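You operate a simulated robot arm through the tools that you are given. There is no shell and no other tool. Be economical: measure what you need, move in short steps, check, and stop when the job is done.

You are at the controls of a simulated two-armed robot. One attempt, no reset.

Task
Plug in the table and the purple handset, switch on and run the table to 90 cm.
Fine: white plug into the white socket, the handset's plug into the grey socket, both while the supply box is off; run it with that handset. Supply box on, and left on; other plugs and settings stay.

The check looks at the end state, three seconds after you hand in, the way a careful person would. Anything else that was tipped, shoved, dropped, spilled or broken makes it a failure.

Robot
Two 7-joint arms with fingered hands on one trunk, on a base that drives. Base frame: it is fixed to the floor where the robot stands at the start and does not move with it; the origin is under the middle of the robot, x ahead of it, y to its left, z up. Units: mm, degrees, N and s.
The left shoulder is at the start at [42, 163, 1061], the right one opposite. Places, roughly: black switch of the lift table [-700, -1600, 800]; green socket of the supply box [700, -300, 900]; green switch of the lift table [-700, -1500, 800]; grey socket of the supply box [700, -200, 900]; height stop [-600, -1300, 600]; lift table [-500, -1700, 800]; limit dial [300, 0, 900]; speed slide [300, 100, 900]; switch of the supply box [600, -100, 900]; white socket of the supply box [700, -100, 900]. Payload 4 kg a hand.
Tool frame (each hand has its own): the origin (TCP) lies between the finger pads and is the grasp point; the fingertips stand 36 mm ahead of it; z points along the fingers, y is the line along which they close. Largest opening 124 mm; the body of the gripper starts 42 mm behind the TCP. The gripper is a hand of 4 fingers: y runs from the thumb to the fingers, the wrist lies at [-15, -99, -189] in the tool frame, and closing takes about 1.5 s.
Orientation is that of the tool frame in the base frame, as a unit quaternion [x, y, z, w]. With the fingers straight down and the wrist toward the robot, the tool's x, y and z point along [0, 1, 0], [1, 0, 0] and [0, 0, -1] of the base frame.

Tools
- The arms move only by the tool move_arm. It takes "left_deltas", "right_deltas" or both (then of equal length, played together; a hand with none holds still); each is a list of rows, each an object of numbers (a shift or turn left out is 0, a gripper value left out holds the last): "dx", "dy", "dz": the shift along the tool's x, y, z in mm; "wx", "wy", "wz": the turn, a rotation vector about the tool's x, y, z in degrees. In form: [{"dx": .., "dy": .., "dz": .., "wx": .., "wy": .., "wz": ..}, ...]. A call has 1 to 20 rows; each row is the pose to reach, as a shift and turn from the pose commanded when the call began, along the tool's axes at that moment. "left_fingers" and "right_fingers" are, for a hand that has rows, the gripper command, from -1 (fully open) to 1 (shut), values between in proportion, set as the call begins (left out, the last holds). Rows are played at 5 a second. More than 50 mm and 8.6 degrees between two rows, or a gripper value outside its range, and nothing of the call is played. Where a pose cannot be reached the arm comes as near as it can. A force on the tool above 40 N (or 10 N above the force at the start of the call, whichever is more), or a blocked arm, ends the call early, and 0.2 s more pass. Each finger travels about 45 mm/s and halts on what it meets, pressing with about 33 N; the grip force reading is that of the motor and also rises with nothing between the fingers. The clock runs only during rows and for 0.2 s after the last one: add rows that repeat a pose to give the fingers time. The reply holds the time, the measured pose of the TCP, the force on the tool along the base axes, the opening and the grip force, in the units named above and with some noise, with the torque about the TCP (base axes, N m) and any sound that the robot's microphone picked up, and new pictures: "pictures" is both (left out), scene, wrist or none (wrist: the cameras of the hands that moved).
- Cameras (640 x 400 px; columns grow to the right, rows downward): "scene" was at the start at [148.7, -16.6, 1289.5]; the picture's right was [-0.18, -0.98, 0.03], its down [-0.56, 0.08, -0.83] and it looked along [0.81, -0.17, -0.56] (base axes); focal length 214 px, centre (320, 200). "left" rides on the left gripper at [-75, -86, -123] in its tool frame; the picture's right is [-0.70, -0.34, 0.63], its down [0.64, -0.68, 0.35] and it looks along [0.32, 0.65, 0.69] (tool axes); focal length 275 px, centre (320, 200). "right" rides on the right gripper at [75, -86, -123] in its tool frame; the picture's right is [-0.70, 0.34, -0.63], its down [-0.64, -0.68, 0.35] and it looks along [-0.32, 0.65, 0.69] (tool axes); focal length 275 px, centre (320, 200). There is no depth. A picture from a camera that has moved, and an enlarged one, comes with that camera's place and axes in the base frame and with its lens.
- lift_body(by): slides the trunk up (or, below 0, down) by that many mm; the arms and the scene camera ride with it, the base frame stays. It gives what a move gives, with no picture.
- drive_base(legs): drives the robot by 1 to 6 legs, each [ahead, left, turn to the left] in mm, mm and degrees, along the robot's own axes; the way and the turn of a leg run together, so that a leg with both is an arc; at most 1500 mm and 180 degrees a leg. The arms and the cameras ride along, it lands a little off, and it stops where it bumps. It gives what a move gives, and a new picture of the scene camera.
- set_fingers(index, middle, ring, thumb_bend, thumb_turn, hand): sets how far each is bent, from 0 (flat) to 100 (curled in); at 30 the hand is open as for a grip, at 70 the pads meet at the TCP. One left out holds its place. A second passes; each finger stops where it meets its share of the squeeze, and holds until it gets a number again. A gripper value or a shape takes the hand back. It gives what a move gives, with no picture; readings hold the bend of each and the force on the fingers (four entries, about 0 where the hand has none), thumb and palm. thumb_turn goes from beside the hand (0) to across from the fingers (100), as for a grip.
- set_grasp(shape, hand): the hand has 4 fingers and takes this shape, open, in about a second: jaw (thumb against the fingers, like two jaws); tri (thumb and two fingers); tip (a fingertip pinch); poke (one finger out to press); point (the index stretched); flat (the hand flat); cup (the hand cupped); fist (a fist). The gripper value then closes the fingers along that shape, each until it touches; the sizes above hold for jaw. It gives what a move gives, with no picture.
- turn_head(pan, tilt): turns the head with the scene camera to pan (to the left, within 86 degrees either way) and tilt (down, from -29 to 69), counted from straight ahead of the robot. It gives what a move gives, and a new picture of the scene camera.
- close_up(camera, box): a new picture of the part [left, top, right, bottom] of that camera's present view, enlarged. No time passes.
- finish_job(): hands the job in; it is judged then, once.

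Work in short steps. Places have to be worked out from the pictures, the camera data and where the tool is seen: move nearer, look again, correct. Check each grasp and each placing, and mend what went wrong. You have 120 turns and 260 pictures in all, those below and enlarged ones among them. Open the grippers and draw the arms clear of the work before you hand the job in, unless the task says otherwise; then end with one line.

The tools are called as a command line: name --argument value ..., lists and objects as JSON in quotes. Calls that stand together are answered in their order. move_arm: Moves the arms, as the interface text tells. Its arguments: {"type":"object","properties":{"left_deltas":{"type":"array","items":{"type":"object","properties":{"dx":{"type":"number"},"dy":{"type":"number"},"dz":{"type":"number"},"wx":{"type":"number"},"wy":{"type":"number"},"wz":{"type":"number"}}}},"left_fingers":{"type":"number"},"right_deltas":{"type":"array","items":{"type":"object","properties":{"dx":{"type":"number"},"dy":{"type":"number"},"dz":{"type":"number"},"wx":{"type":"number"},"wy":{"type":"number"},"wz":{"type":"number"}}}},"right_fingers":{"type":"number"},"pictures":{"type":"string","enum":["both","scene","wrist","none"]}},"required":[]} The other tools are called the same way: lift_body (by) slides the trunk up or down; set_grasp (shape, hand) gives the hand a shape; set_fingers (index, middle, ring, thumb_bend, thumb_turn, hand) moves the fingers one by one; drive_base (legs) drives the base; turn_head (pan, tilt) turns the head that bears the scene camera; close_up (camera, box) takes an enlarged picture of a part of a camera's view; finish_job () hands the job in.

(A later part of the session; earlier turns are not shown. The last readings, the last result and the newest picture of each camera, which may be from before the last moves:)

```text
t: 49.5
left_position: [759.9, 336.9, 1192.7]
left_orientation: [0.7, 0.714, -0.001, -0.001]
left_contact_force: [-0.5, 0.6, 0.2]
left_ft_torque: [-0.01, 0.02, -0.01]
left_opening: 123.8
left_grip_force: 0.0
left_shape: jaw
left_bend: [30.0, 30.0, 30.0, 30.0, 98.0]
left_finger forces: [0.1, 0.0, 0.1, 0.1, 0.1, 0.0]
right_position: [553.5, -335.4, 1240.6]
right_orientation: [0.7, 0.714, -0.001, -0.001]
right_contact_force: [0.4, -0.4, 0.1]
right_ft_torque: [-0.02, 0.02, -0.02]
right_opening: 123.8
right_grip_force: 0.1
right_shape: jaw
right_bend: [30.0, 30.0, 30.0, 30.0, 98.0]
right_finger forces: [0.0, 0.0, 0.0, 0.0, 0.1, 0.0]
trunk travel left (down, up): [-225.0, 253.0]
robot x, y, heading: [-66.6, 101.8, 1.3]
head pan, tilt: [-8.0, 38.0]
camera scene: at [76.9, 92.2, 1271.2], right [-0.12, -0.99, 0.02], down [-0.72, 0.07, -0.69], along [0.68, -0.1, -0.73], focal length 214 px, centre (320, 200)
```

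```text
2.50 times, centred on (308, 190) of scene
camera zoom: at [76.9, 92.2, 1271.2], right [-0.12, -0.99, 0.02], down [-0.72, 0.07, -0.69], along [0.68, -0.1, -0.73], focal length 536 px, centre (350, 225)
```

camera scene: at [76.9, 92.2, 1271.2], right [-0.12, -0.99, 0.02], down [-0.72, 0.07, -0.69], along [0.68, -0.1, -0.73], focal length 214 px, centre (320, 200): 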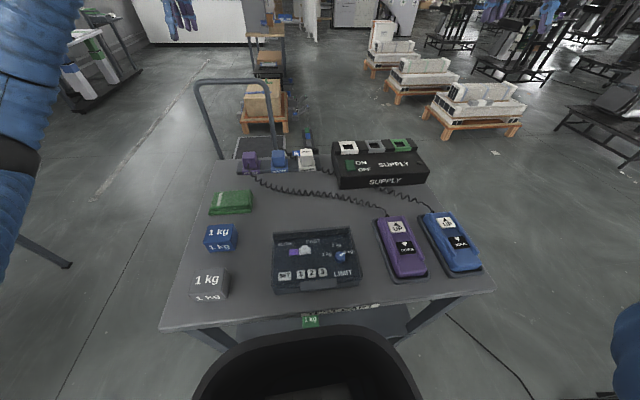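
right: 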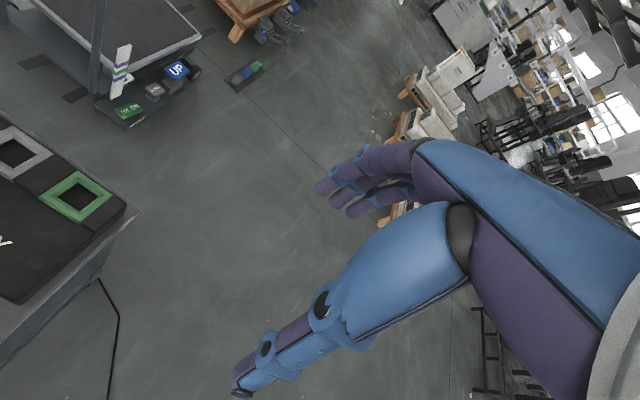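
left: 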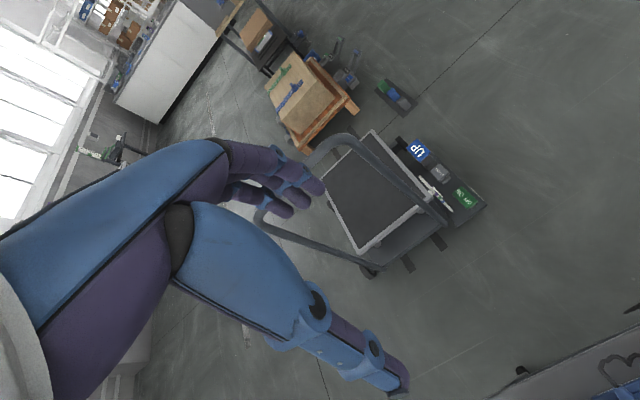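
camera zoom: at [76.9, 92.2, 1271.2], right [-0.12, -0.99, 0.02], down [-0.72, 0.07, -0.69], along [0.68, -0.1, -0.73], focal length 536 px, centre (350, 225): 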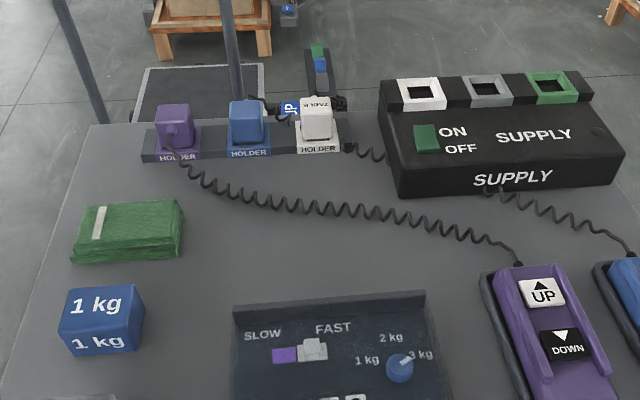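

Cart hasn't shifted (socket still computes to ~(635,-75)). Bring the right hand over for a wrist camera view of plugs and sockets.

move_arm --right_deltas '[{"dx": 45, "dy": -5, "dz": 15}, {"dx": 90, "dy": -10, "dz": 35}, {"dx": 135, "dy": -15, "dz": 55}, {"dx": 175, "dy": -20, "dz": 80}, {"dx": 215, "dy": -25, "dz": 105}, {"dx": 255, "dy": -30, "dz": 130}, {"dx": 295, "dy": -35, "dz": 155}, {"dx": 335, "dy": -40, "dz": 180}, {"dx": 375, "dy": -50, "dz": 200}]'

```text
t: 51.5
left_position: [760.1, 337.5, 1192.3]
left_orientation: [0.701, 0.713, -0.001, -0.001]
left_contact_force: [0.6, 0.8, -0.3]
left_ft_torque: [-0.04, 0.03, -0.02]
left_opening: 123.7
left_grip_force: 0.0
left_shape: jaw
left_bend: [30.0, 30.0, 30.0, 30.0, 98.0]
left_finger forces: [0.0, 0.1, 0.0, 0.0, 0.0, 0.0]
right_position: [494.8, 38.5, 1040.4]
right_orientation: [0.7, 0.714, -0.002, -0.002]
right_contact_force: [-0.2, 0.9, -0.5]
right_ft_torque: [-0.01, -0.01, -0.03]
right_opening: 123.9
right_grip_force: 0.1
right_shape: jaw
right_bend: [30.0, 30.0, 30.0, 30.0, 98.0]
right_finger forces: [0.0, 0.1, 0.1, 0.0, 0.0, 0.0]
trunk travel left (down, up): [-225.0, 253.0]
robot x, y, heading: [-65.2, 100.6, 0.9]
head pan, tilt: [-8.0, 38.0]
camera scene: at [76.9, 93.0, 1271.2], right [-0.12, -0.99, 0.02], down [-0.72, 0.07, -0.69], along [0.68, -0.1, -0.73], focal length 214 px, centre (320, 200)
camera right: at [408.5, 112.9, 1163.1], right [0.35, -0.69, 0.63], down [-0.67, -0.66, -0.34], along [0.65, -0.3, -0.69], focal length 275 px, centre (320, 200)
```

scene: 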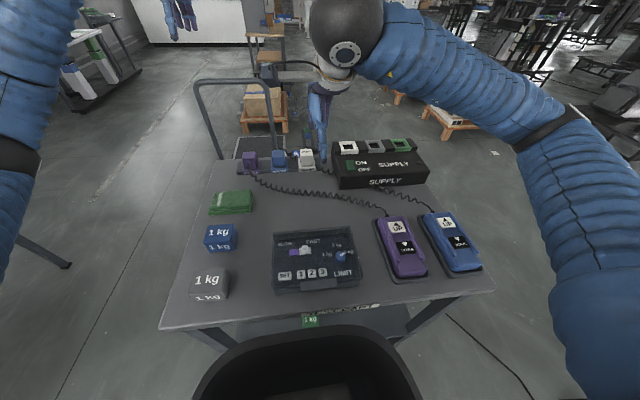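
right: 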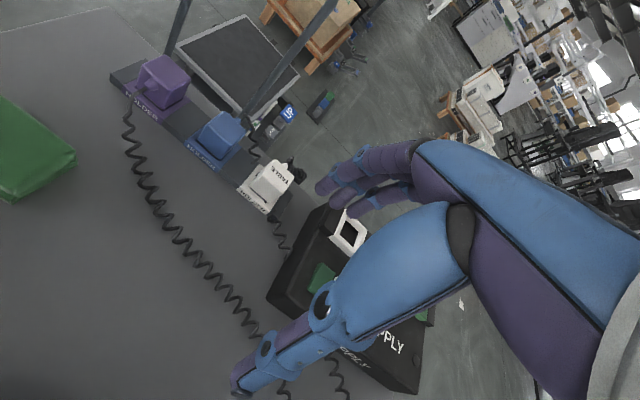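

close_up --camera "right" --box '[110, 50, 350, 200]'

close_up --camera "right" --box '[230, 150, 390, 250]'

close_up --camera "scene" --box '[230, 130, 358, 210]'

close_up --camera "scene" --box '[320, 130, 448, 210]'

```text
2.67 times, centred on (230, 125) of right
camera zoom: at [408.5, 112.9, 1163.1], right [0.35, -0.69, 0.63], down [-0.67, -0.66, -0.34], along [0.65, -0.3, -0.69], focal length 734 px, centre (560, 400)
```

zoom: 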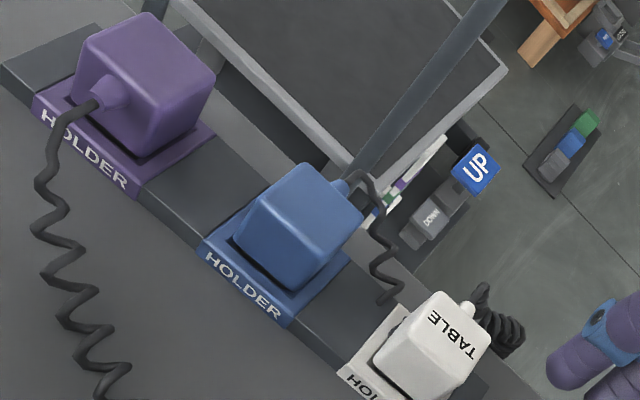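

```text
4.00 times, centred on (310, 200) of right
camera zoom: at [408.5, 112.9, 1163.1], right [0.35, -0.69, 0.63], down [-0.67, -0.66, -0.34], along [0.65, -0.3, -0.69], focal length 1101 px, centre (360, 200)
```

zoom: 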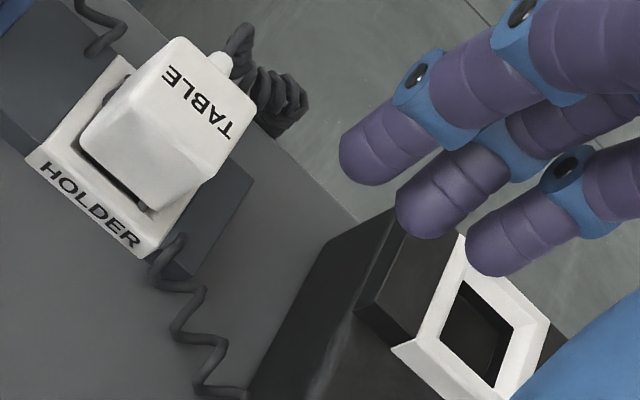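

```text
5.00 times, centred on (294, 170) of scene
camera zoom: at [76.9, 93.0, 1271.2], right [-0.12, -0.99, 0.02], down [-0.72, 0.07, -0.69], along [0.68, -0.1, -0.73], focal length 1072 px, centre (450, 350)
```

zoom: 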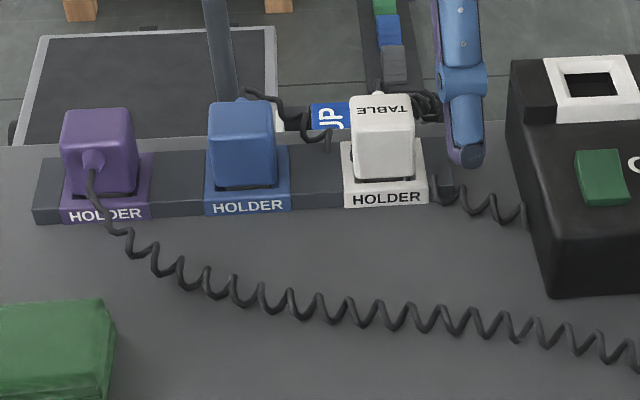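

```text
5.00 times, centred on (384, 170) of scene
camera zoom: at [76.9, 93.0, 1271.2], right [-0.12, -0.99, 0.02], down [-0.72, 0.07, -0.69], along [0.68, -0.1, -0.73], focal length 1072 px, centre (0, 350)
```

zoom: 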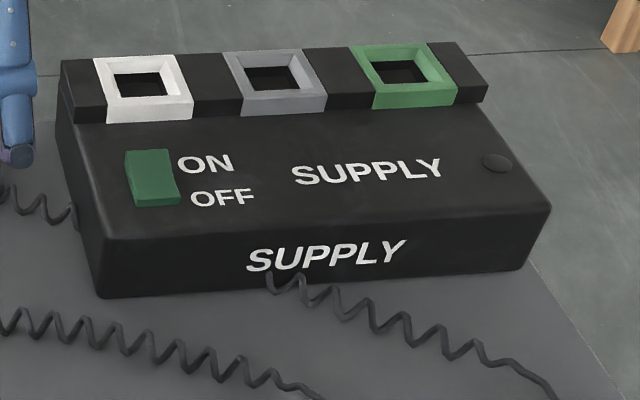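

Plugs: white (658,58), blue (660,145), purple (660,234), tops at z≈877; white socket (665,-80), grey (664,-168), tops z≈880. Check the supply switch's state.

close_up --camera "scene" --box '[338, 154, 370, 174]'

close_up --camera "scene" --box '[328, 130, 424, 190]'

```text
16.00 times, centred on (354, 164) of scene
camera zoom: at [76.9, 93.0, 1271.2], right [-0.12, -0.99, 0.02], down [-0.72, 0.07, -0.69], along [0.68, -0.1, -0.73], focal length 3432 px, centre (-224, 776)
```

zoom: 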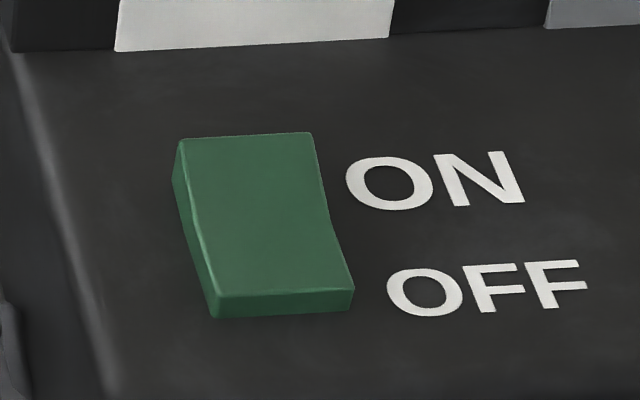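

```text
6.67 times, centred on (376, 160) of scene
camera zoom: at [76.9, 93.0, 1271.2], right [-0.12, -0.99, 0.02], down [-0.72, 0.07, -0.69], along [0.68, -0.1, -0.73], focal length 1430 px, centre (-53, 467)
```

zoom: 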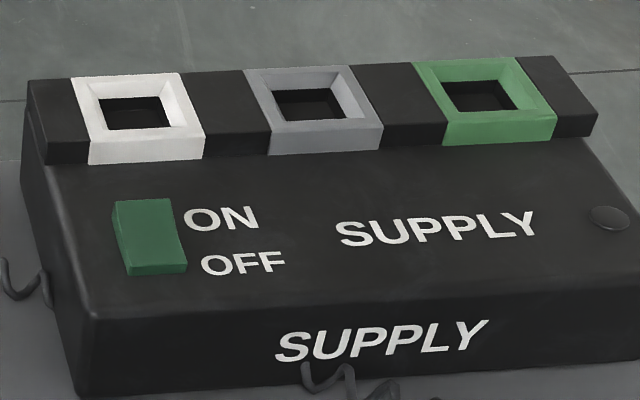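

Switch is OFF (ON end raised, lamp dark). Rotate the right hand so it closes along base y and hover above the white plug, with fingers part-open.

move_arm --right_deltas '[{"dy": 12, "wz": -8}, {"dy": 25, "wz": -16}, {"dy": 40, "wz": -24}, {"dy": 55, "wz": -32}, {"dy": 70, "wz": -40, "dx": 5}, {"dy": 85, "wz": -48, "dx": 10}, {"dy": 100, "wz": -56, "dx": 15}, {"dy": 115, "wz": -64, "dx": 20, "dz": 10}, {"dy": 130, "wz": -72, "dx": 20, "dz": 20}, {"dy": 145, "wz": -80, "dx": 20, "dz": 40}, {"dy": 163, "wz": -88.9, "dx": 20, "dz": 60}, {"dy": 163, "wz": -88.9, "dx": 20, "dz": 80}]' --right_fingers -0.3

```text
refused: row 11 steps farther than a row can; nothing moved
```

move_arm --right_deltas '[{"dy": 12, "wz": -8}, {"dy": 25, "wz": -16}, {"dy": 40, "wz": -24}, {"dy": 55, "wz": -32}, {"dy": 70, "wz": -40, "dx": 5}, {"dy": 85, "wz": -48, "dx": 10}, {"dy": 100, "wz": -56, "dx": 15}, {"dy": 115, "wz": -64, "dx": 20, "dz": 10}, {"dy": 130, "wz": -72, "dx": 20, "dz": 20}, {"dy": 145, "wz": -80, "dx": 20, "dz": 40}, {"dy": 163, "wz": -88, "dx": 20, "dz": 60}, {"dy": 163, "wz": -88.9, "dx": 20, "dz": 80}]' --right_fingers -0.3

```text
t: 54.1
left_position: [760.2, 336.2, 1194.4]
left_orientation: [0.701, 0.713, -0.002, -0.001]
left_contact_force: [-0.8, -0.8, 0.0]
left_ft_torque: [-0.01, 0.01, 0.01]
left_opening: 123.7
left_grip_force: 0.0
left_shape: jaw
left_bend: [30.0, 30.0, 30.0, 30.0, 98.0]
left_finger forces: [0.0, 0.1, 0.0, 0.0, 0.0, 0.0]
right_position: [585.6, 86.9, 960.1]
right_orientation: [0.191, 0.979, -0.025, 0.068]
right_contact_force: [-0.2, 0.2, 0.1]
right_ft_torque: [0.01, 0.02, 0.02]
right_opening: 80.8
right_grip_force: 0.1
right_shape: jaw
right_bend: [36.0, 40.0, 38.0, 51.0, 99.0]
right_finger forces: [0.0, 0.0, 0.0, 0.1, 0.0, 0.0]
right hand out of reach, approached as far as the arm can: row 8, 9, 10, 11, 12
trunk travel left (down, up): [-225.0, 253.0]
robot x, y, heading: [-65.0, 104.7, 1.1]
head pan, tilt: [-8.0, 38.0]
camera scene: at [77.0, 91.3, 1271.2], right [-0.12, -0.99, 0.02], down [-0.72, 0.07, -0.68], along [0.68, -0.1, -0.73], focal length 214 px, centre (320, 200)
camera right: at [470.4, 45.5, 1072.8], right [0.69, 0.1, 0.72], down [0.38, -0.9, -0.23], along [0.62, 0.43, -0.66], focal length 275 px, centre (320, 200)
```

scene: 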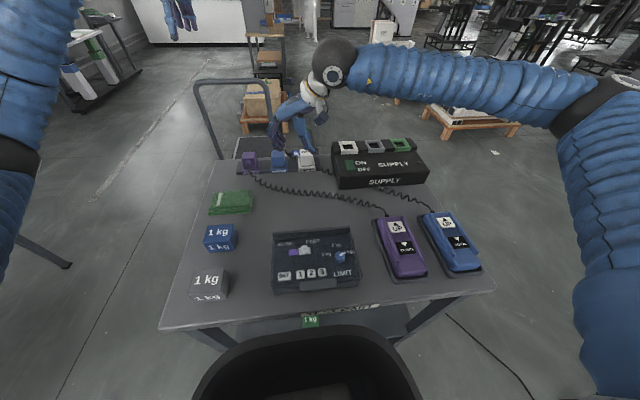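
right: 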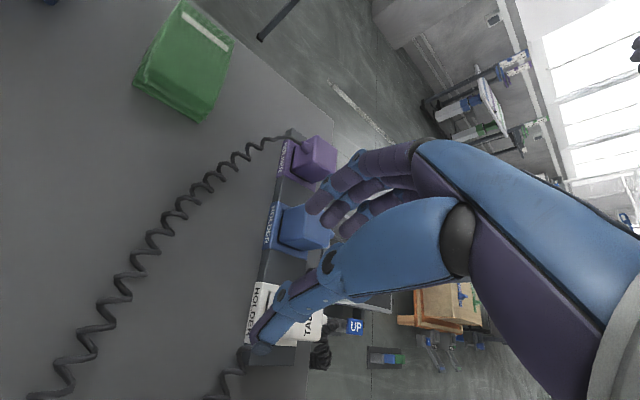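

That orientation isn't reachable from here. Approaching from the cart's right side makes it natural; first lift the hand and unwind it.

move_arm --right_deltas '[{"dz": -30}, {"dz": -60, "wz": 8}, {"dz": -90, "wz": 16}, {"dz": -120, "wz": 24}, {"dz": -150, "wz": 32}, {"dz": -180, "wz": 40}, {"dz": -200, "wz": 48}, {"dz": -200, "wz": 56}, {"dz": -200, "wz": 64}, {"dz": -200, "wz": 66}]' --pictures "none"

```text
t: 56.3
left_position: [760.1, 335.9, 1193.3]
left_orientation: [0.7, 0.714, 0.0, -0.001]
left_contact_force: [0.0, -0.1, -0.5]
left_ft_torque: [0.01, 0.02, 0.01]
left_opening: 123.7
left_grip_force: 0.1
left_shape: jaw
left_bend: [30.0, 30.0, 30.0, 30.0, 98.0]
left_finger forces: [0.1, 0.0, 0.0, 0.0, 0.1, 0.0]
right_position: [559.4, 101.2, 1159.1]
right_orientation: [0.695, 0.716, 0.015, 0.07]
right_contact_force: [-0.3, -0.4, 0.9]
right_ft_torque: [-0.01, 0.03, 0.01]
right_opening: 80.8
right_grip_force: 0.1
right_shape: jaw
right_bend: [36.0, 40.0, 38.0, 51.0, 99.0]
right_finger forces: [0.0, 0.1, 0.0, 0.0, 0.1, 0.1]
trunk travel left (down, up): [-225.0, 253.0]
robot x, y, heading: [-65.5, 100.9, 1.1]
head pan, tilt: [-8.0, 38.0]
```

Straighten the small tilt and move the hand back to its side.

move_arm --right_deltas '[{"dx": -45, "wx": 2, "wy": 1.5}, {"dx": -90, "wx": 4, "wy": 3}, {"dx": -135, "wx": 6.9, "wy": 4.3}, {"dx": -180, "wx": 6.9, "wy": 4.3}, {"dx": -225, "wx": 6.9, "wy": 4.3}, {"dx": -270, "wx": 6.9, "wy": 4.3}, {"dx": -300, "wx": 6.9, "wy": 4.3}]' --pictures "none"

drive_base --legs '[[-450, 0, 0], [0, -760, -1.1], [900, 0, 0]]'

```text
t: 57.9
left_position: [759.8, 335.3, 1192.1]
left_orientation: [0.7, 0.714, 0.0, -0.002]
left_contact_force: [0.2, 0.2, -0.5]
left_ft_torque: [0.01, 0.03, -0.01]
left_opening: 123.7
left_grip_force: 0.1
left_shape: jaw
left_bend: [30.0, 30.0, 30.0, 30.0, 98.0]
left_finger forces: [0.0, 0.0, 0.1, 0.0, 0.1, 0.0]
right_position: [570.9, -199.3, 1183.8]
right_orientation: [0.695, 0.719, -0.001, 0.002]
right_contact_force: [-0.1, 1.8, 0.3]
right_ft_torque: [0.02, -0.03, 0.0]
right_opening: 80.6
right_grip_force: 0.0
right_shape: jaw
right_bend: [36.0, 40.0, 38.0, 51.0, 99.0]
right_finger forces: [0.0, 0.1, 0.0, 0.0, 0.0, 0.0]
trunk travel left (down, up): [-225.0, 253.0]
robot x, y, heading: [-67.3, 104.8, 1.1]
head pan, tilt: [-8.0, 38.0]
```

```text
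t: 68.8
left_position: [1230.5, -452.0, 1193.7]
left_orientation: [0.71, 0.704, -0.001, -0.001]
left_contact_force: [0.5, 0.1, 0.2]
left_ft_torque: [-0.01, 0.02, -0.04]
left_opening: 123.7
left_grip_force: 0.1
left_shape: jaw
left_bend: [30.0, 30.0, 30.0, 30.0, 98.0]
left_finger forces: [0.0, 0.0, 0.0, 0.1, 0.0, 0.0]
right_position: [1025.8, -980.8, 1183.4]
right_orientation: [0.706, 0.709, -0.002, 0.002]
right_contact_force: [0.5, -0.1, -0.5]
right_ft_torque: [0.02, 0.0, 0.02]
right_opening: 80.9
right_grip_force: 0.1
right_shape: jaw
right_bend: [36.0, 40.0, 38.0, 51.0, 99.0]
right_finger forces: [0.0, 0.1, 0.1, 0.0, 0.1, 0.0]
trunk travel left (down, up): [-225.0, 253.0]
robot x, y, heading: [394.1, -666.2, -0.4]
head pan, tilt: [-8.0, 38.0]
camera scene: at [540.9, -678.3, 1271.2], right [-0.15, -0.99, 0.02], down [-0.72, 0.09, -0.68], along [0.68, -0.12, -0.73], focal length 214 px, centre (320, 200)
```

scene: 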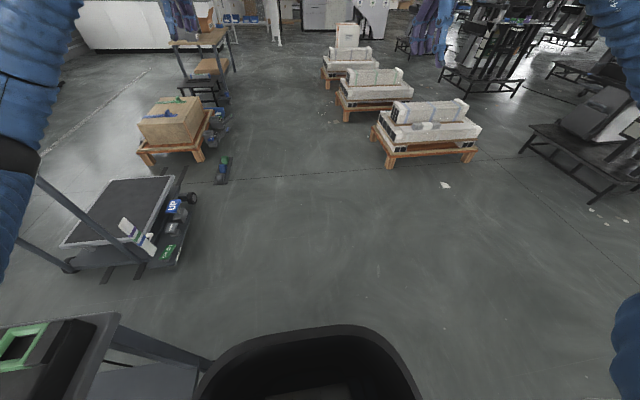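

Back off a bit, turn left to face the cart's right side, then come in.

drive_base --legs '[[0, -140, 0], [0, 0, 90.4], [110, 0, 0]]'

turn_head --pan -15 --tilt 38

```text
t: 74.7
left_position: [175.0, 136.7, 1192.5]
left_orientation: [-0.001, 1.0, -0.002, 0.0]
left_contact_force: [-0.1, 0.5, -0.9]
left_ft_torque: [-0.04, -0.03, -0.03]
left_opening: 123.8
left_grip_force: 0.1
left_shape: jaw
left_bend: [30.0, 30.0, 30.0, 30.0, 98.0]
left_finger forces: [0.0, 0.1, 0.0, 0.0, 0.1, 0.0]
right_position: [706.4, -61.2, 1181.9]
right_orientation: [-0.009, 1.0, -0.001, 0.003]
right_contact_force: [-0.5, 0.5, -0.4]
right_ft_torque: [-0.02, -0.02, 0.02]
right_opening: 80.6
right_grip_force: 0.0
right_shape: jaw
right_bend: [36.0, 40.0, 38.0, 51.0, 99.0]
right_finger forces: [0.1, 0.0, 0.0, 0.1, 0.1, 0.0]
trunk travel left (down, up): [-225.0, 253.0]
robot x, y, heading: [397.2, -691.4, 90.0]
head pan, tilt: [-8.0, 38.0]
camera scene: at [409.9, -549.7, 1271.1], right [0.99, -0.14, 0.02], down [-0.08, -0.72, -0.68], along [0.11, 0.68, -0.73], focal length 214 px, centre (320, 200)
```

scene: 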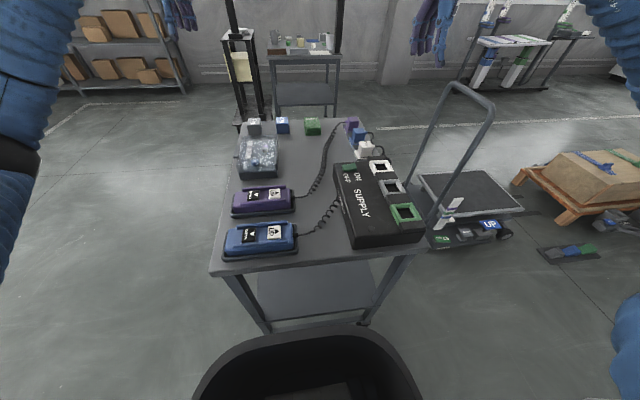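

```text
t: 75.4
left_position: [174.6, 134.6, 1193.5]
left_orientation: [-0.001, 1.0, -0.002, 0.0]
left_contact_force: [0.4, 0.2, 0.1]
left_ft_torque: [-0.04, 0.01, 0.01]
left_opening: 123.8
left_grip_force: 0.1
left_shape: jaw
left_bend: [30.0, 30.0, 30.0, 30.0, 98.0]
left_finger forces: [0.0, 0.0, 0.1, 0.1, 0.0, 0.0]
right_position: [706.8, -62.8, 1183.3]
right_orientation: [-0.009, 1.0, 0.0, 0.002]
right_contact_force: [-0.3, 0.5, 0.2]
right_ft_torque: [0.01, 0.01, 0.0]
right_opening: 80.8
right_grip_force: 0.0
right_shape: jaw
right_bend: [36.0, 40.0, 38.0, 51.0, 99.0]
right_finger forces: [0.0, 0.0, 0.0, 0.1, 0.0, 0.0]
trunk travel left (down, up): [-225.0, 253.0]
robot x, y, heading: [401.7, -693.6, 90.3]
head pan, tilt: [-15.0, 38.0]
camera scene: at [420.2, -553.7, 1271.6], right [0.97, -0.25, 0.04], down [-0.16, -0.71, -0.69], along [0.2, 0.66, -0.72], focal length 214 px, centre (320, 200)
```

scene: 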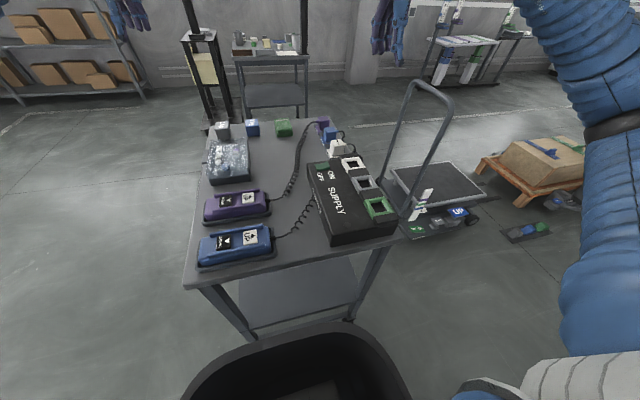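

Now hover over the white plug at z≈960 in the natural orientation.

move_arm --right_deltas '[{"dx": 10, "dy": 24, "dz": 40, "wz": 1}, {"dx": 20, "dy": 48, "dz": 80, "wz": 1}, {"dx": 30, "dy": 72, "dz": 120, "wz": 1}, {"dx": 38, "dy": 96, "dz": 160, "wz": 1}, {"dx": 47, "dy": 119, "dz": 200, "wz": 1}, {"dx": 47, "dy": 120, "dz": 222, "wz": 1}]'

close_up --camera "scene" --box '[290, 100, 418, 180]'

close_up --camera "right" --box '[160, 100, 400, 250]'

```text
t: 76.8
left_position: [175.4, 134.2, 1193.1]
left_orientation: [-0.001, 1.0, -0.001, -0.001]
left_contact_force: [-0.1, -0.1, -0.7]
left_ft_torque: [-0.01, 0.0, 0.0]
left_opening: 123.7
left_grip_force: 0.1
left_shape: jaw
left_bend: [30.0, 30.0, 30.0, 30.0, 98.0]
left_finger forces: [0.0, 0.0, 0.0, 0.0, 0.0, 0.1]
right_position: [659.0, 55.0, 958.2]
right_orientation: [-0.001, 1.0, 0.0, 0.003]
right_contact_force: [-0.8, 0.4, 0.5]
right_ft_torque: [0.02, 0.01, -0.01]
right_opening: 80.6
right_grip_force: 0.0
right_shape: jaw
right_bend: [36.0, 40.0, 38.0, 51.0, 99.0]
right_finger forces: [0.1, 0.0, 0.0, 0.0, 0.1, 0.0]
trunk travel left (down, up): [-225.0, 253.0]
robot x, y, heading: [400.5, -692.3, 90.0]
head pan, tilt: [-15.0, 38.0]
camera scene: at [420.6, -553.8, 1271.7], right [0.97, -0.25, 0.04], down [-0.16, -0.71, -0.69], along [0.2, 0.66, -0.72], focal length 214 px, centre (320, 200)
camera right: at [583.7, -29.5, 1081.0], right [0.69, 0.34, 0.64], down [0.65, -0.68, -0.34], along [0.32, 0.65, -0.69], focal length 275 px, centre (320, 200)
```

scene: 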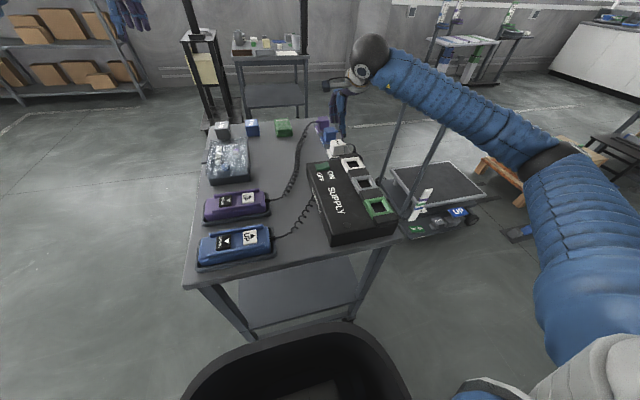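
right: 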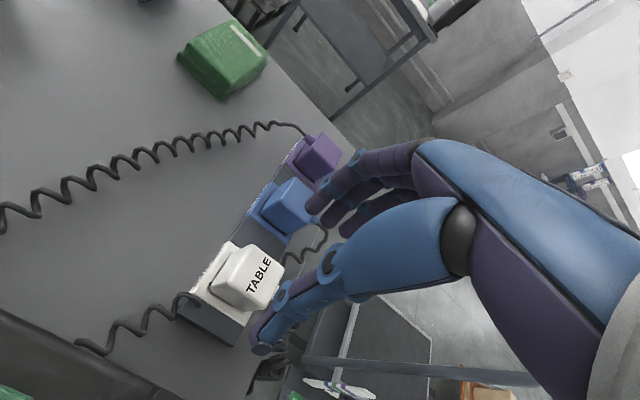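

```text
5.00 times, centred on (354, 140) of scene
camera zoom: at [420.6, -553.8, 1271.7], right [0.97, -0.25, 0.04], down [-0.16, -0.71, -0.69], along [0.2, 0.66, -0.72], focal length 1072 px, centre (150, 500)
```

zoom: 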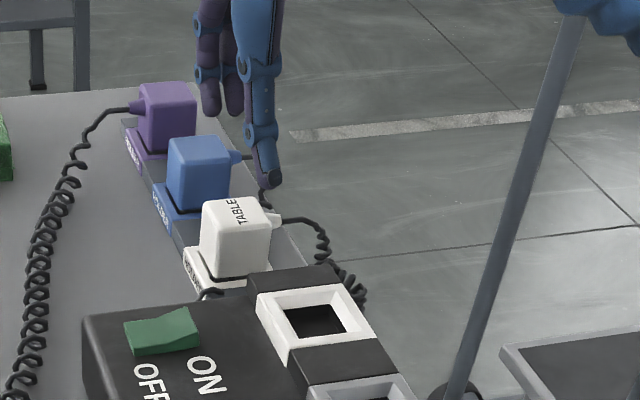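

```text
2.67 times, centred on (280, 175) of right
camera zoom: at [583.7, -29.5, 1081.0], right [0.69, 0.34, 0.64], down [0.65, -0.68, -0.34], along [0.32, 0.65, -0.69], focal length 734 px, centre (427, 267)
```

zoom: 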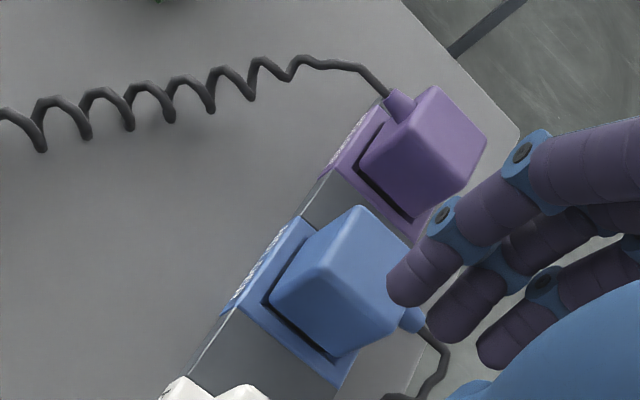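

White plug top ≈(657,60,877). Descend part-way and check.

move_arm --right_deltas '[{"dy": 4, "dx": 1, "dz": 20}, {"dy": 4, "dx": 1, "dz": 40}, {"dy": 4, "dx": 1, "dz": 60}]'

close_up --camera "scene" --box '[314, 110, 378, 150]'

close_up --camera "right" --box '[160, 150, 400, 300]'

```text
t: 77.6
left_position: [174.9, 134.4, 1191.0]
left_orientation: [-0.002, 1.0, -0.002, 0.001]
left_contact_force: [-0.3, -0.1, 0.2]
left_ft_torque: [0.04, -0.01, -0.04]
left_opening: 123.9
left_grip_force: 0.0
left_shape: jaw
left_bend: [30.0, 30.0, 30.0, 30.0, 98.0]
left_finger forces: [0.0, 0.0, 0.1, 0.1, 0.0, 0.0]
right_position: [659.1, 59.3, 899.6]
right_orientation: [0.0, 1.0, -0.001, 0.002]
right_contact_force: [0.1, 0.0, -0.7]
right_ft_torque: [-0.02, -0.01, -0.02]
right_opening: 80.7
right_grip_force: 0.0
right_shape: jaw
right_bend: [36.0, 40.0, 38.0, 51.0, 99.0]
right_finger forces: [0.1, 0.1, 0.0, 0.0, 0.0, 0.0]
trunk travel left (down, up): [-225.0, 253.0]
robot x, y, heading: [397.7, -692.7, 90.2]
head pan, tilt: [-15.0, 38.0]
camera scene: at [420.5, -553.1, 1271.5], right [0.97, -0.25, 0.04], down [-0.16, -0.71, -0.69], along [0.2, 0.66, -0.73], focal length 214 px, centre (320, 200)
camera right: at [583.9, -24.3, 1022.3], right [0.69, 0.34, 0.64], down [0.65, -0.68, -0.34], along [0.32, 0.65, -0.69], focal length 275 px, centre (320, 200)
```

scene: 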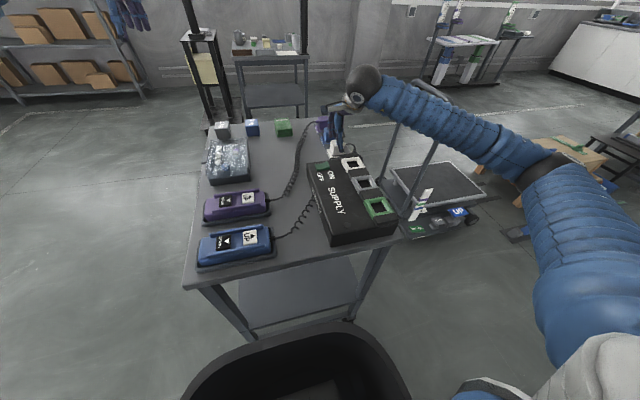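
right: 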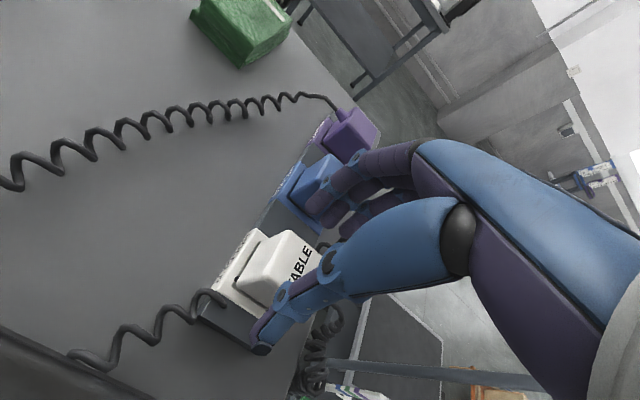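

```text
10.00 times, centred on (346, 130) of scene
camera zoom: at [420.5, -553.1, 1271.5], right [0.97, -0.25, 0.04], down [-0.16, -0.71, -0.69], along [0.2, 0.66, -0.73], focal length 2145 px, centre (60, 900)
```

zoom: 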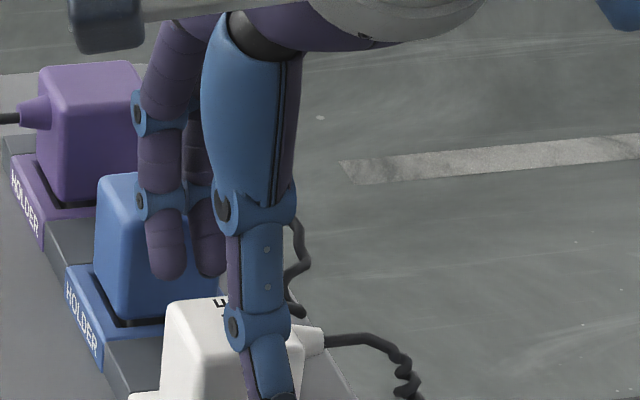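

```text
2.67 times, centred on (280, 225) of right
camera zoom: at [583.9, -24.3, 1022.3], right [0.69, 0.34, 0.64], down [0.65, -0.68, -0.34], along [0.32, 0.65, -0.69], focal length 734 px, centre (427, 133)
```

zoom: 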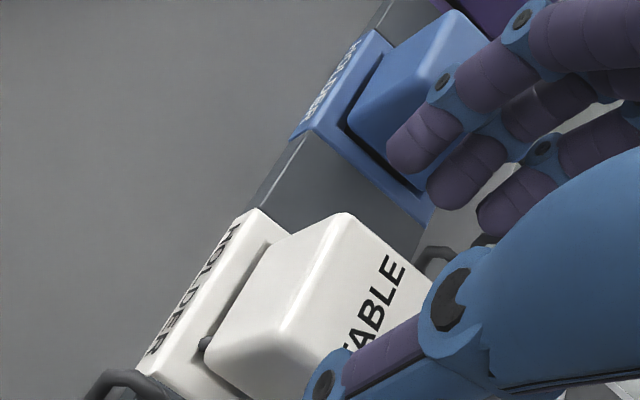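

Fingers straddle the white plug properly. Descend to z≈873 and close.

move_arm --right_deltas '[{"dz": 14}, {"dz": 27}]' --pictures "none"

move_arm --right_deltas '[{"dz": 0}, {"dz": 0}, {"dz": 0}, {"dz": 0}, {"dz": 0}, {"dz": 0}, {"dz": 0}, {"dz": 0}]' --right_fingers 1

close_up --camera "scene" --box '[314, 120, 378, 160]'

```text
t: 78.1
left_position: [175.3, 133.9, 1194.4]
left_orientation: [-0.002, 1.0, -0.002, 0.0]
left_contact_force: [0.1, 0.3, -1.6]
left_ft_torque: [-0.05, 0.04, 0.04]
left_opening: 123.7
left_grip_force: 0.2
left_shape: jaw
left_bend: [30.0, 30.0, 30.0, 30.0, 98.0]
left_finger forces: [0.1, 0.0, 0.0, 0.0, 0.0, 0.0]
right_position: [658.3, 62.5, 893.5]
right_orientation: [0.0, 1.0, 0.011, 0.001]
right_contact_force: [0.1, -7.6, 30.6]
right_ft_torque: [1.78, -0.27, -0.1]
right_opening: 80.4
right_grip_force: 0.1
right_shape: jaw
right_bend: [36.0, 39.0, 38.0, 51.0, 99.0]
right_finger forces: [0.0, 31.0, 0.1, 0.0, 0.0, 0.1]
trunk travel left (down, up): [-225.0, 253.0]
robot x, y, heading: [399.7, -690.6, 90.0]
head pan, tilt: [-15.0, 38.0]
stopped in row 2 (right hand): the force on the tool passed its limit at 46 N (the readings are from after the stop); the commanded pose is now the measured one
```

```text
t: 79.0
left_position: [174.6, 134.8, 1192.3]
left_orientation: [-0.002, 1.0, -0.002, 0.0]
left_contact_force: [0.3, 0.3, -0.1]
left_ft_torque: [-0.04, -0.01, -0.05]
left_opening: 123.9
left_grip_force: 0.0
left_shape: jaw
left_bend: [30.0, 30.0, 30.0, 30.0, 98.0]
left_finger forces: [0.1, 0.0, 0.0, 0.0, 0.0, 0.1]
right_position: [658.5, 61.6, 894.9]
right_orientation: [0.0, 1.0, 0.012, 0.0]
right_contact_force: [1.5, -14.6, 24.3]
right_ft_torque: [-0.37, 0.01, -0.18]
right_opening: 46.6
right_grip_force: 31.7
right_shape: jaw
right_bend: [55.0, 47.0, 54.0, 58.0, 100.0]
right_finger forces: [22.6, 0.0, 0.5, 0.0, 44.7, 0.1]
trunk travel left (down, up): [-225.0, 253.0]
robot x, y, heading: [400.4, -691.7, 90.3]
head pan, tilt: [-15.0, 38.0]
stopped in row 4 (right hand): the force on the tool passed its limit at 42 N (the readings are from after the stop); the commanded pose is now the measured one
camera scene: at [419.9, -555.0, 1271.5], right [0.97, -0.25, 0.04], down [-0.16, -0.71, -0.69], along [0.2, 0.66, -0.72], focal length 214 px, centre (320, 200)
camera right: at [584.0, -26.2, 1015.0], right [0.7, 0.32, 0.64], down [0.65, -0.67, -0.36], along [0.32, 0.67, -0.68], focal length 275 px, centre (320, 200)
```

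scene: 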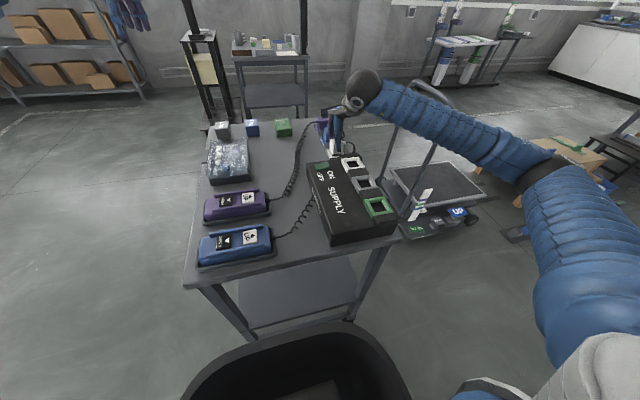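
right: 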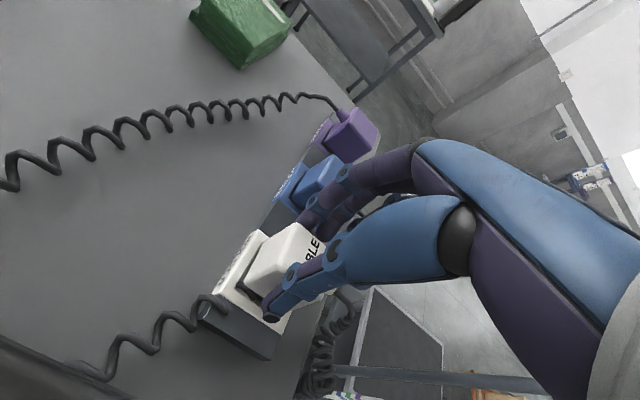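

```text
10.00 times, centred on (346, 140) of scene
camera zoom: at [419.9, -555.0, 1271.5], right [0.97, -0.25, 0.04], down [-0.16, -0.71, -0.69], along [0.2, 0.66, -0.72], focal length 2145 px, centre (60, 800)
```

zoom: 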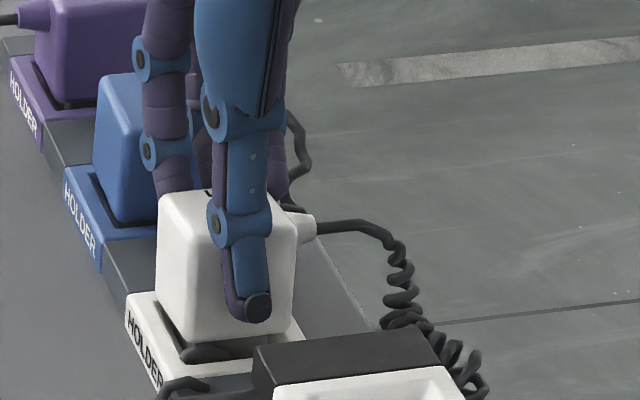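

close_up --camera "right" --box '[220, 150, 380, 330]'

```text
2.22 times, centred on (300, 240) of right
camera zoom: at [584.0, -26.2, 1015.0], right [0.7, 0.32, 0.64], down [0.65, -0.67, -0.36], along [0.32, 0.67, -0.68], focal length 612 px, centre (364, 111)
```

zoom: 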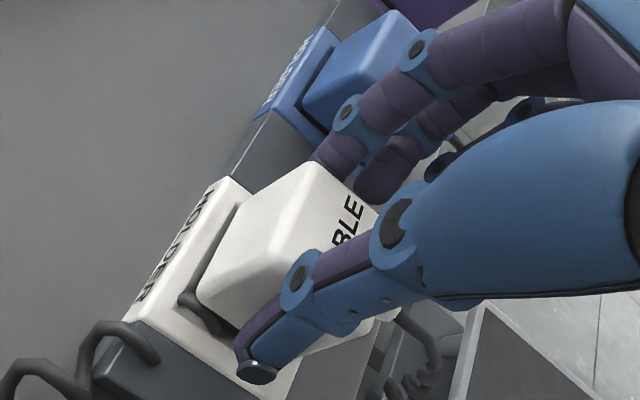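

The middle finger caught the blue plug's edge and now sits badly. Release slightly, rise, narrow the opening, straighten and retry.

move_arm --right_deltas '[{"dz": 0}, {"dz": 0}, {"dz": -8}, {"dz": -18}, {"dz": -30, "wx": 1.4}, {"dz": -36, "wx": 1.4, "dy": -2}]' --right_fingers 0.0

close_up --camera "right" --box '[200, 150, 360, 250]'

close_up --camera "scene" --box '[314, 110, 378, 150]'

```text
t: 80.4
left_position: [175.1, 134.8, 1192.6]
left_orientation: [-0.002, 1.0, -0.002, 0.0]
left_contact_force: [-0.4, -0.4, -0.4]
left_ft_torque: [0.0, -0.03, 0.03]
left_opening: 123.7
left_grip_force: 0.1
left_shape: jaw
left_bend: [30.0, 30.0, 30.0, 30.0, 98.0]
left_finger forces: [0.0, 0.0, 0.1, 0.0, 0.0, 0.1]
right_position: [659.6, 59.5, 925.0]
right_orientation: [0.0, 1.0, -0.004, 0.001]
right_contact_force: [-0.5, 0.4, 0.8]
right_ft_torque: [-0.01, 0.01, -0.02]
right_opening: 62.1
right_grip_force: 0.3
right_shape: jaw
right_bend: [42.0, 46.0, 44.0, 56.0, 100.0]
right_finger forces: [0.0, 0.1, 0.0, 0.0, 0.0, 0.1]
trunk travel left (down, up): [-225.0, 253.0]
robot x, y, heading: [399.1, -692.0, 89.8]
head pan, tilt: [-15.0, 38.0]
camera scene: at [420.3, -553.6, 1271.6], right [0.97, -0.25, 0.04], down [-0.16, -0.71, -0.69], along [0.2, 0.66, -0.72], focal length 214 px, centre (320, 200)
camera right: at [584.4, -24.7, 1048.3], right [0.69, 0.34, 0.63], down [0.65, -0.68, -0.34], along [0.32, 0.64, -0.7], focal length 275 px, centre (320, 200)
```

scene: 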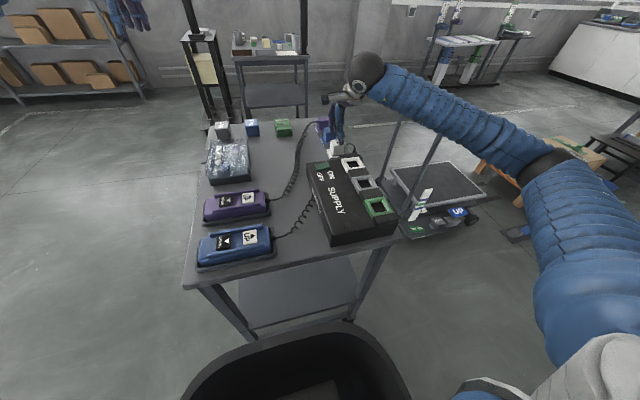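
right: 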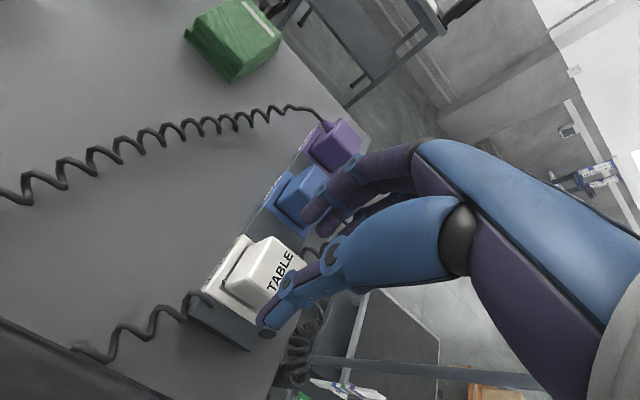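

```text
4.00 times, centred on (280, 200) of right
camera zoom: at [584.4, -24.7, 1048.3], right [0.69, 0.34, 0.63], down [0.65, -0.68, -0.34], along [0.32, 0.64, -0.7], focal length 1101 px, centre (480, 200)
```

zoom: 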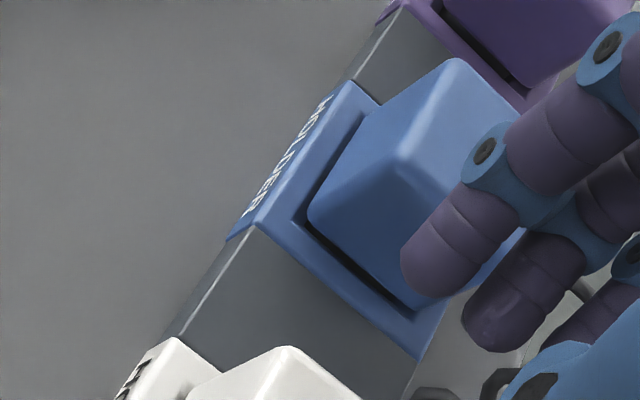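

```text
10.00 times, centred on (346, 130) of scene
camera zoom: at [420.3, -553.6, 1271.6], right [0.97, -0.25, 0.04], down [-0.16, -0.71, -0.69], along [0.2, 0.66, -0.72], focal length 2145 px, centre (60, 900)
```

zoom: 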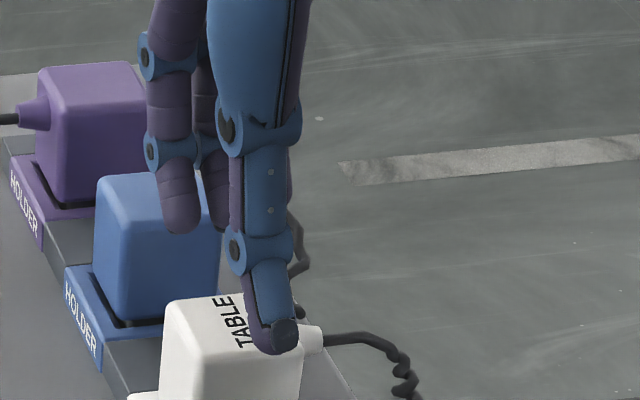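

Descend again with the narrower opening.

move_arm --right_deltas '[{"dz": 18}, {"dz": 30}, {"dz": 40}, {"dz": 50}]'

close_up --camera "right" --box '[220, 180, 380, 330]'

```text
t: 81.4
left_position: [175.9, 135.9, 1190.9]
left_orientation: [-0.002, 1.0, -0.002, -0.001]
left_contact_force: [-0.4, -0.5, -0.3]
left_ft_torque: [-0.03, 0.03, -0.03]
left_opening: 123.7
left_grip_force: 0.1
left_shape: jaw
left_bend: [30.0, 30.0, 30.0, 30.0, 98.0]
left_finger forces: [0.1, 0.0, 0.0, 0.0, 0.0, 0.0]
right_position: [659.2, 59.0, 874.3]
right_orientation: [0.0, 1.0, -0.005, 0.0]
right_contact_force: [-1.1, -4.9, 4.6]
right_ft_torque: [-0.03, 0.0, 0.01]
right_opening: 64.1
right_grip_force: 0.1
right_shape: jaw
right_bend: [42.0, 46.0, 44.0, 55.0, 99.0]
right_finger forces: [0.0, 0.9, 0.1, 0.0, 4.6, 0.0]
trunk travel left (down, up): [-225.0, 253.0]
robot x, y, heading: [398.0, -692.4, 90.0]
head pan, tilt: [-15.0, 38.0]
camera scene: at [420.7, -552.1, 1271.0], right [0.97, -0.25, 0.04], down [-0.16, -0.71, -0.69], along [0.2, 0.66, -0.73], focal length 214 px, centre (320, 200)
camera right: at [584.2, -24.4, 997.2], right [0.69, 0.34, 0.63], down [0.65, -0.69, -0.34], along [0.32, 0.64, -0.7], focal length 275 px, centre (320, 200)
```

scene: 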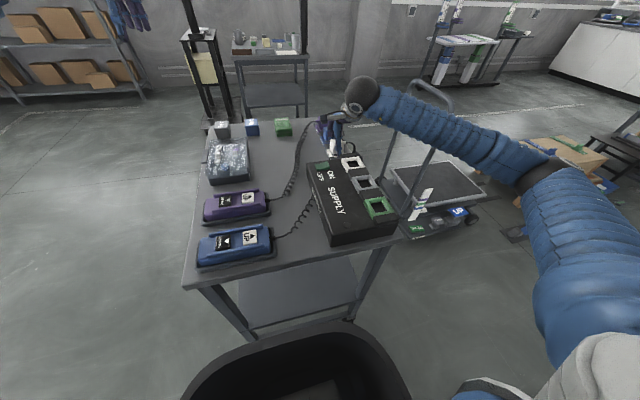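
right: 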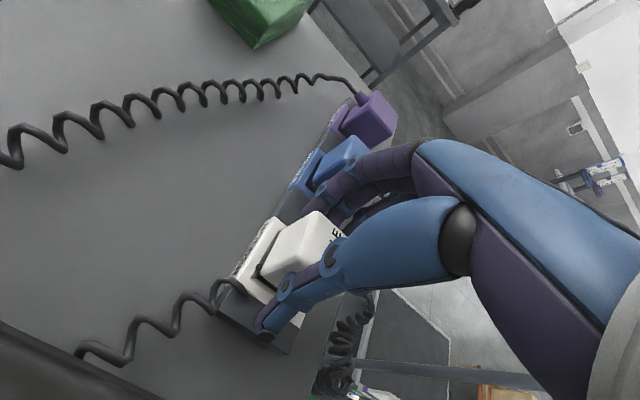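

```text
2.67 times, centred on (300, 255) of right
camera zoom: at [584.2, -24.4, 997.2], right [0.69, 0.34, 0.63], down [0.65, -0.69, -0.34], along [0.32, 0.64, -0.7], focal length 734 px, centre (373, 53)
```

zoom: 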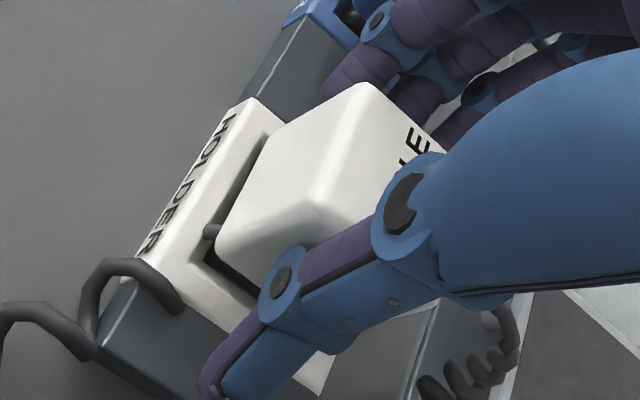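

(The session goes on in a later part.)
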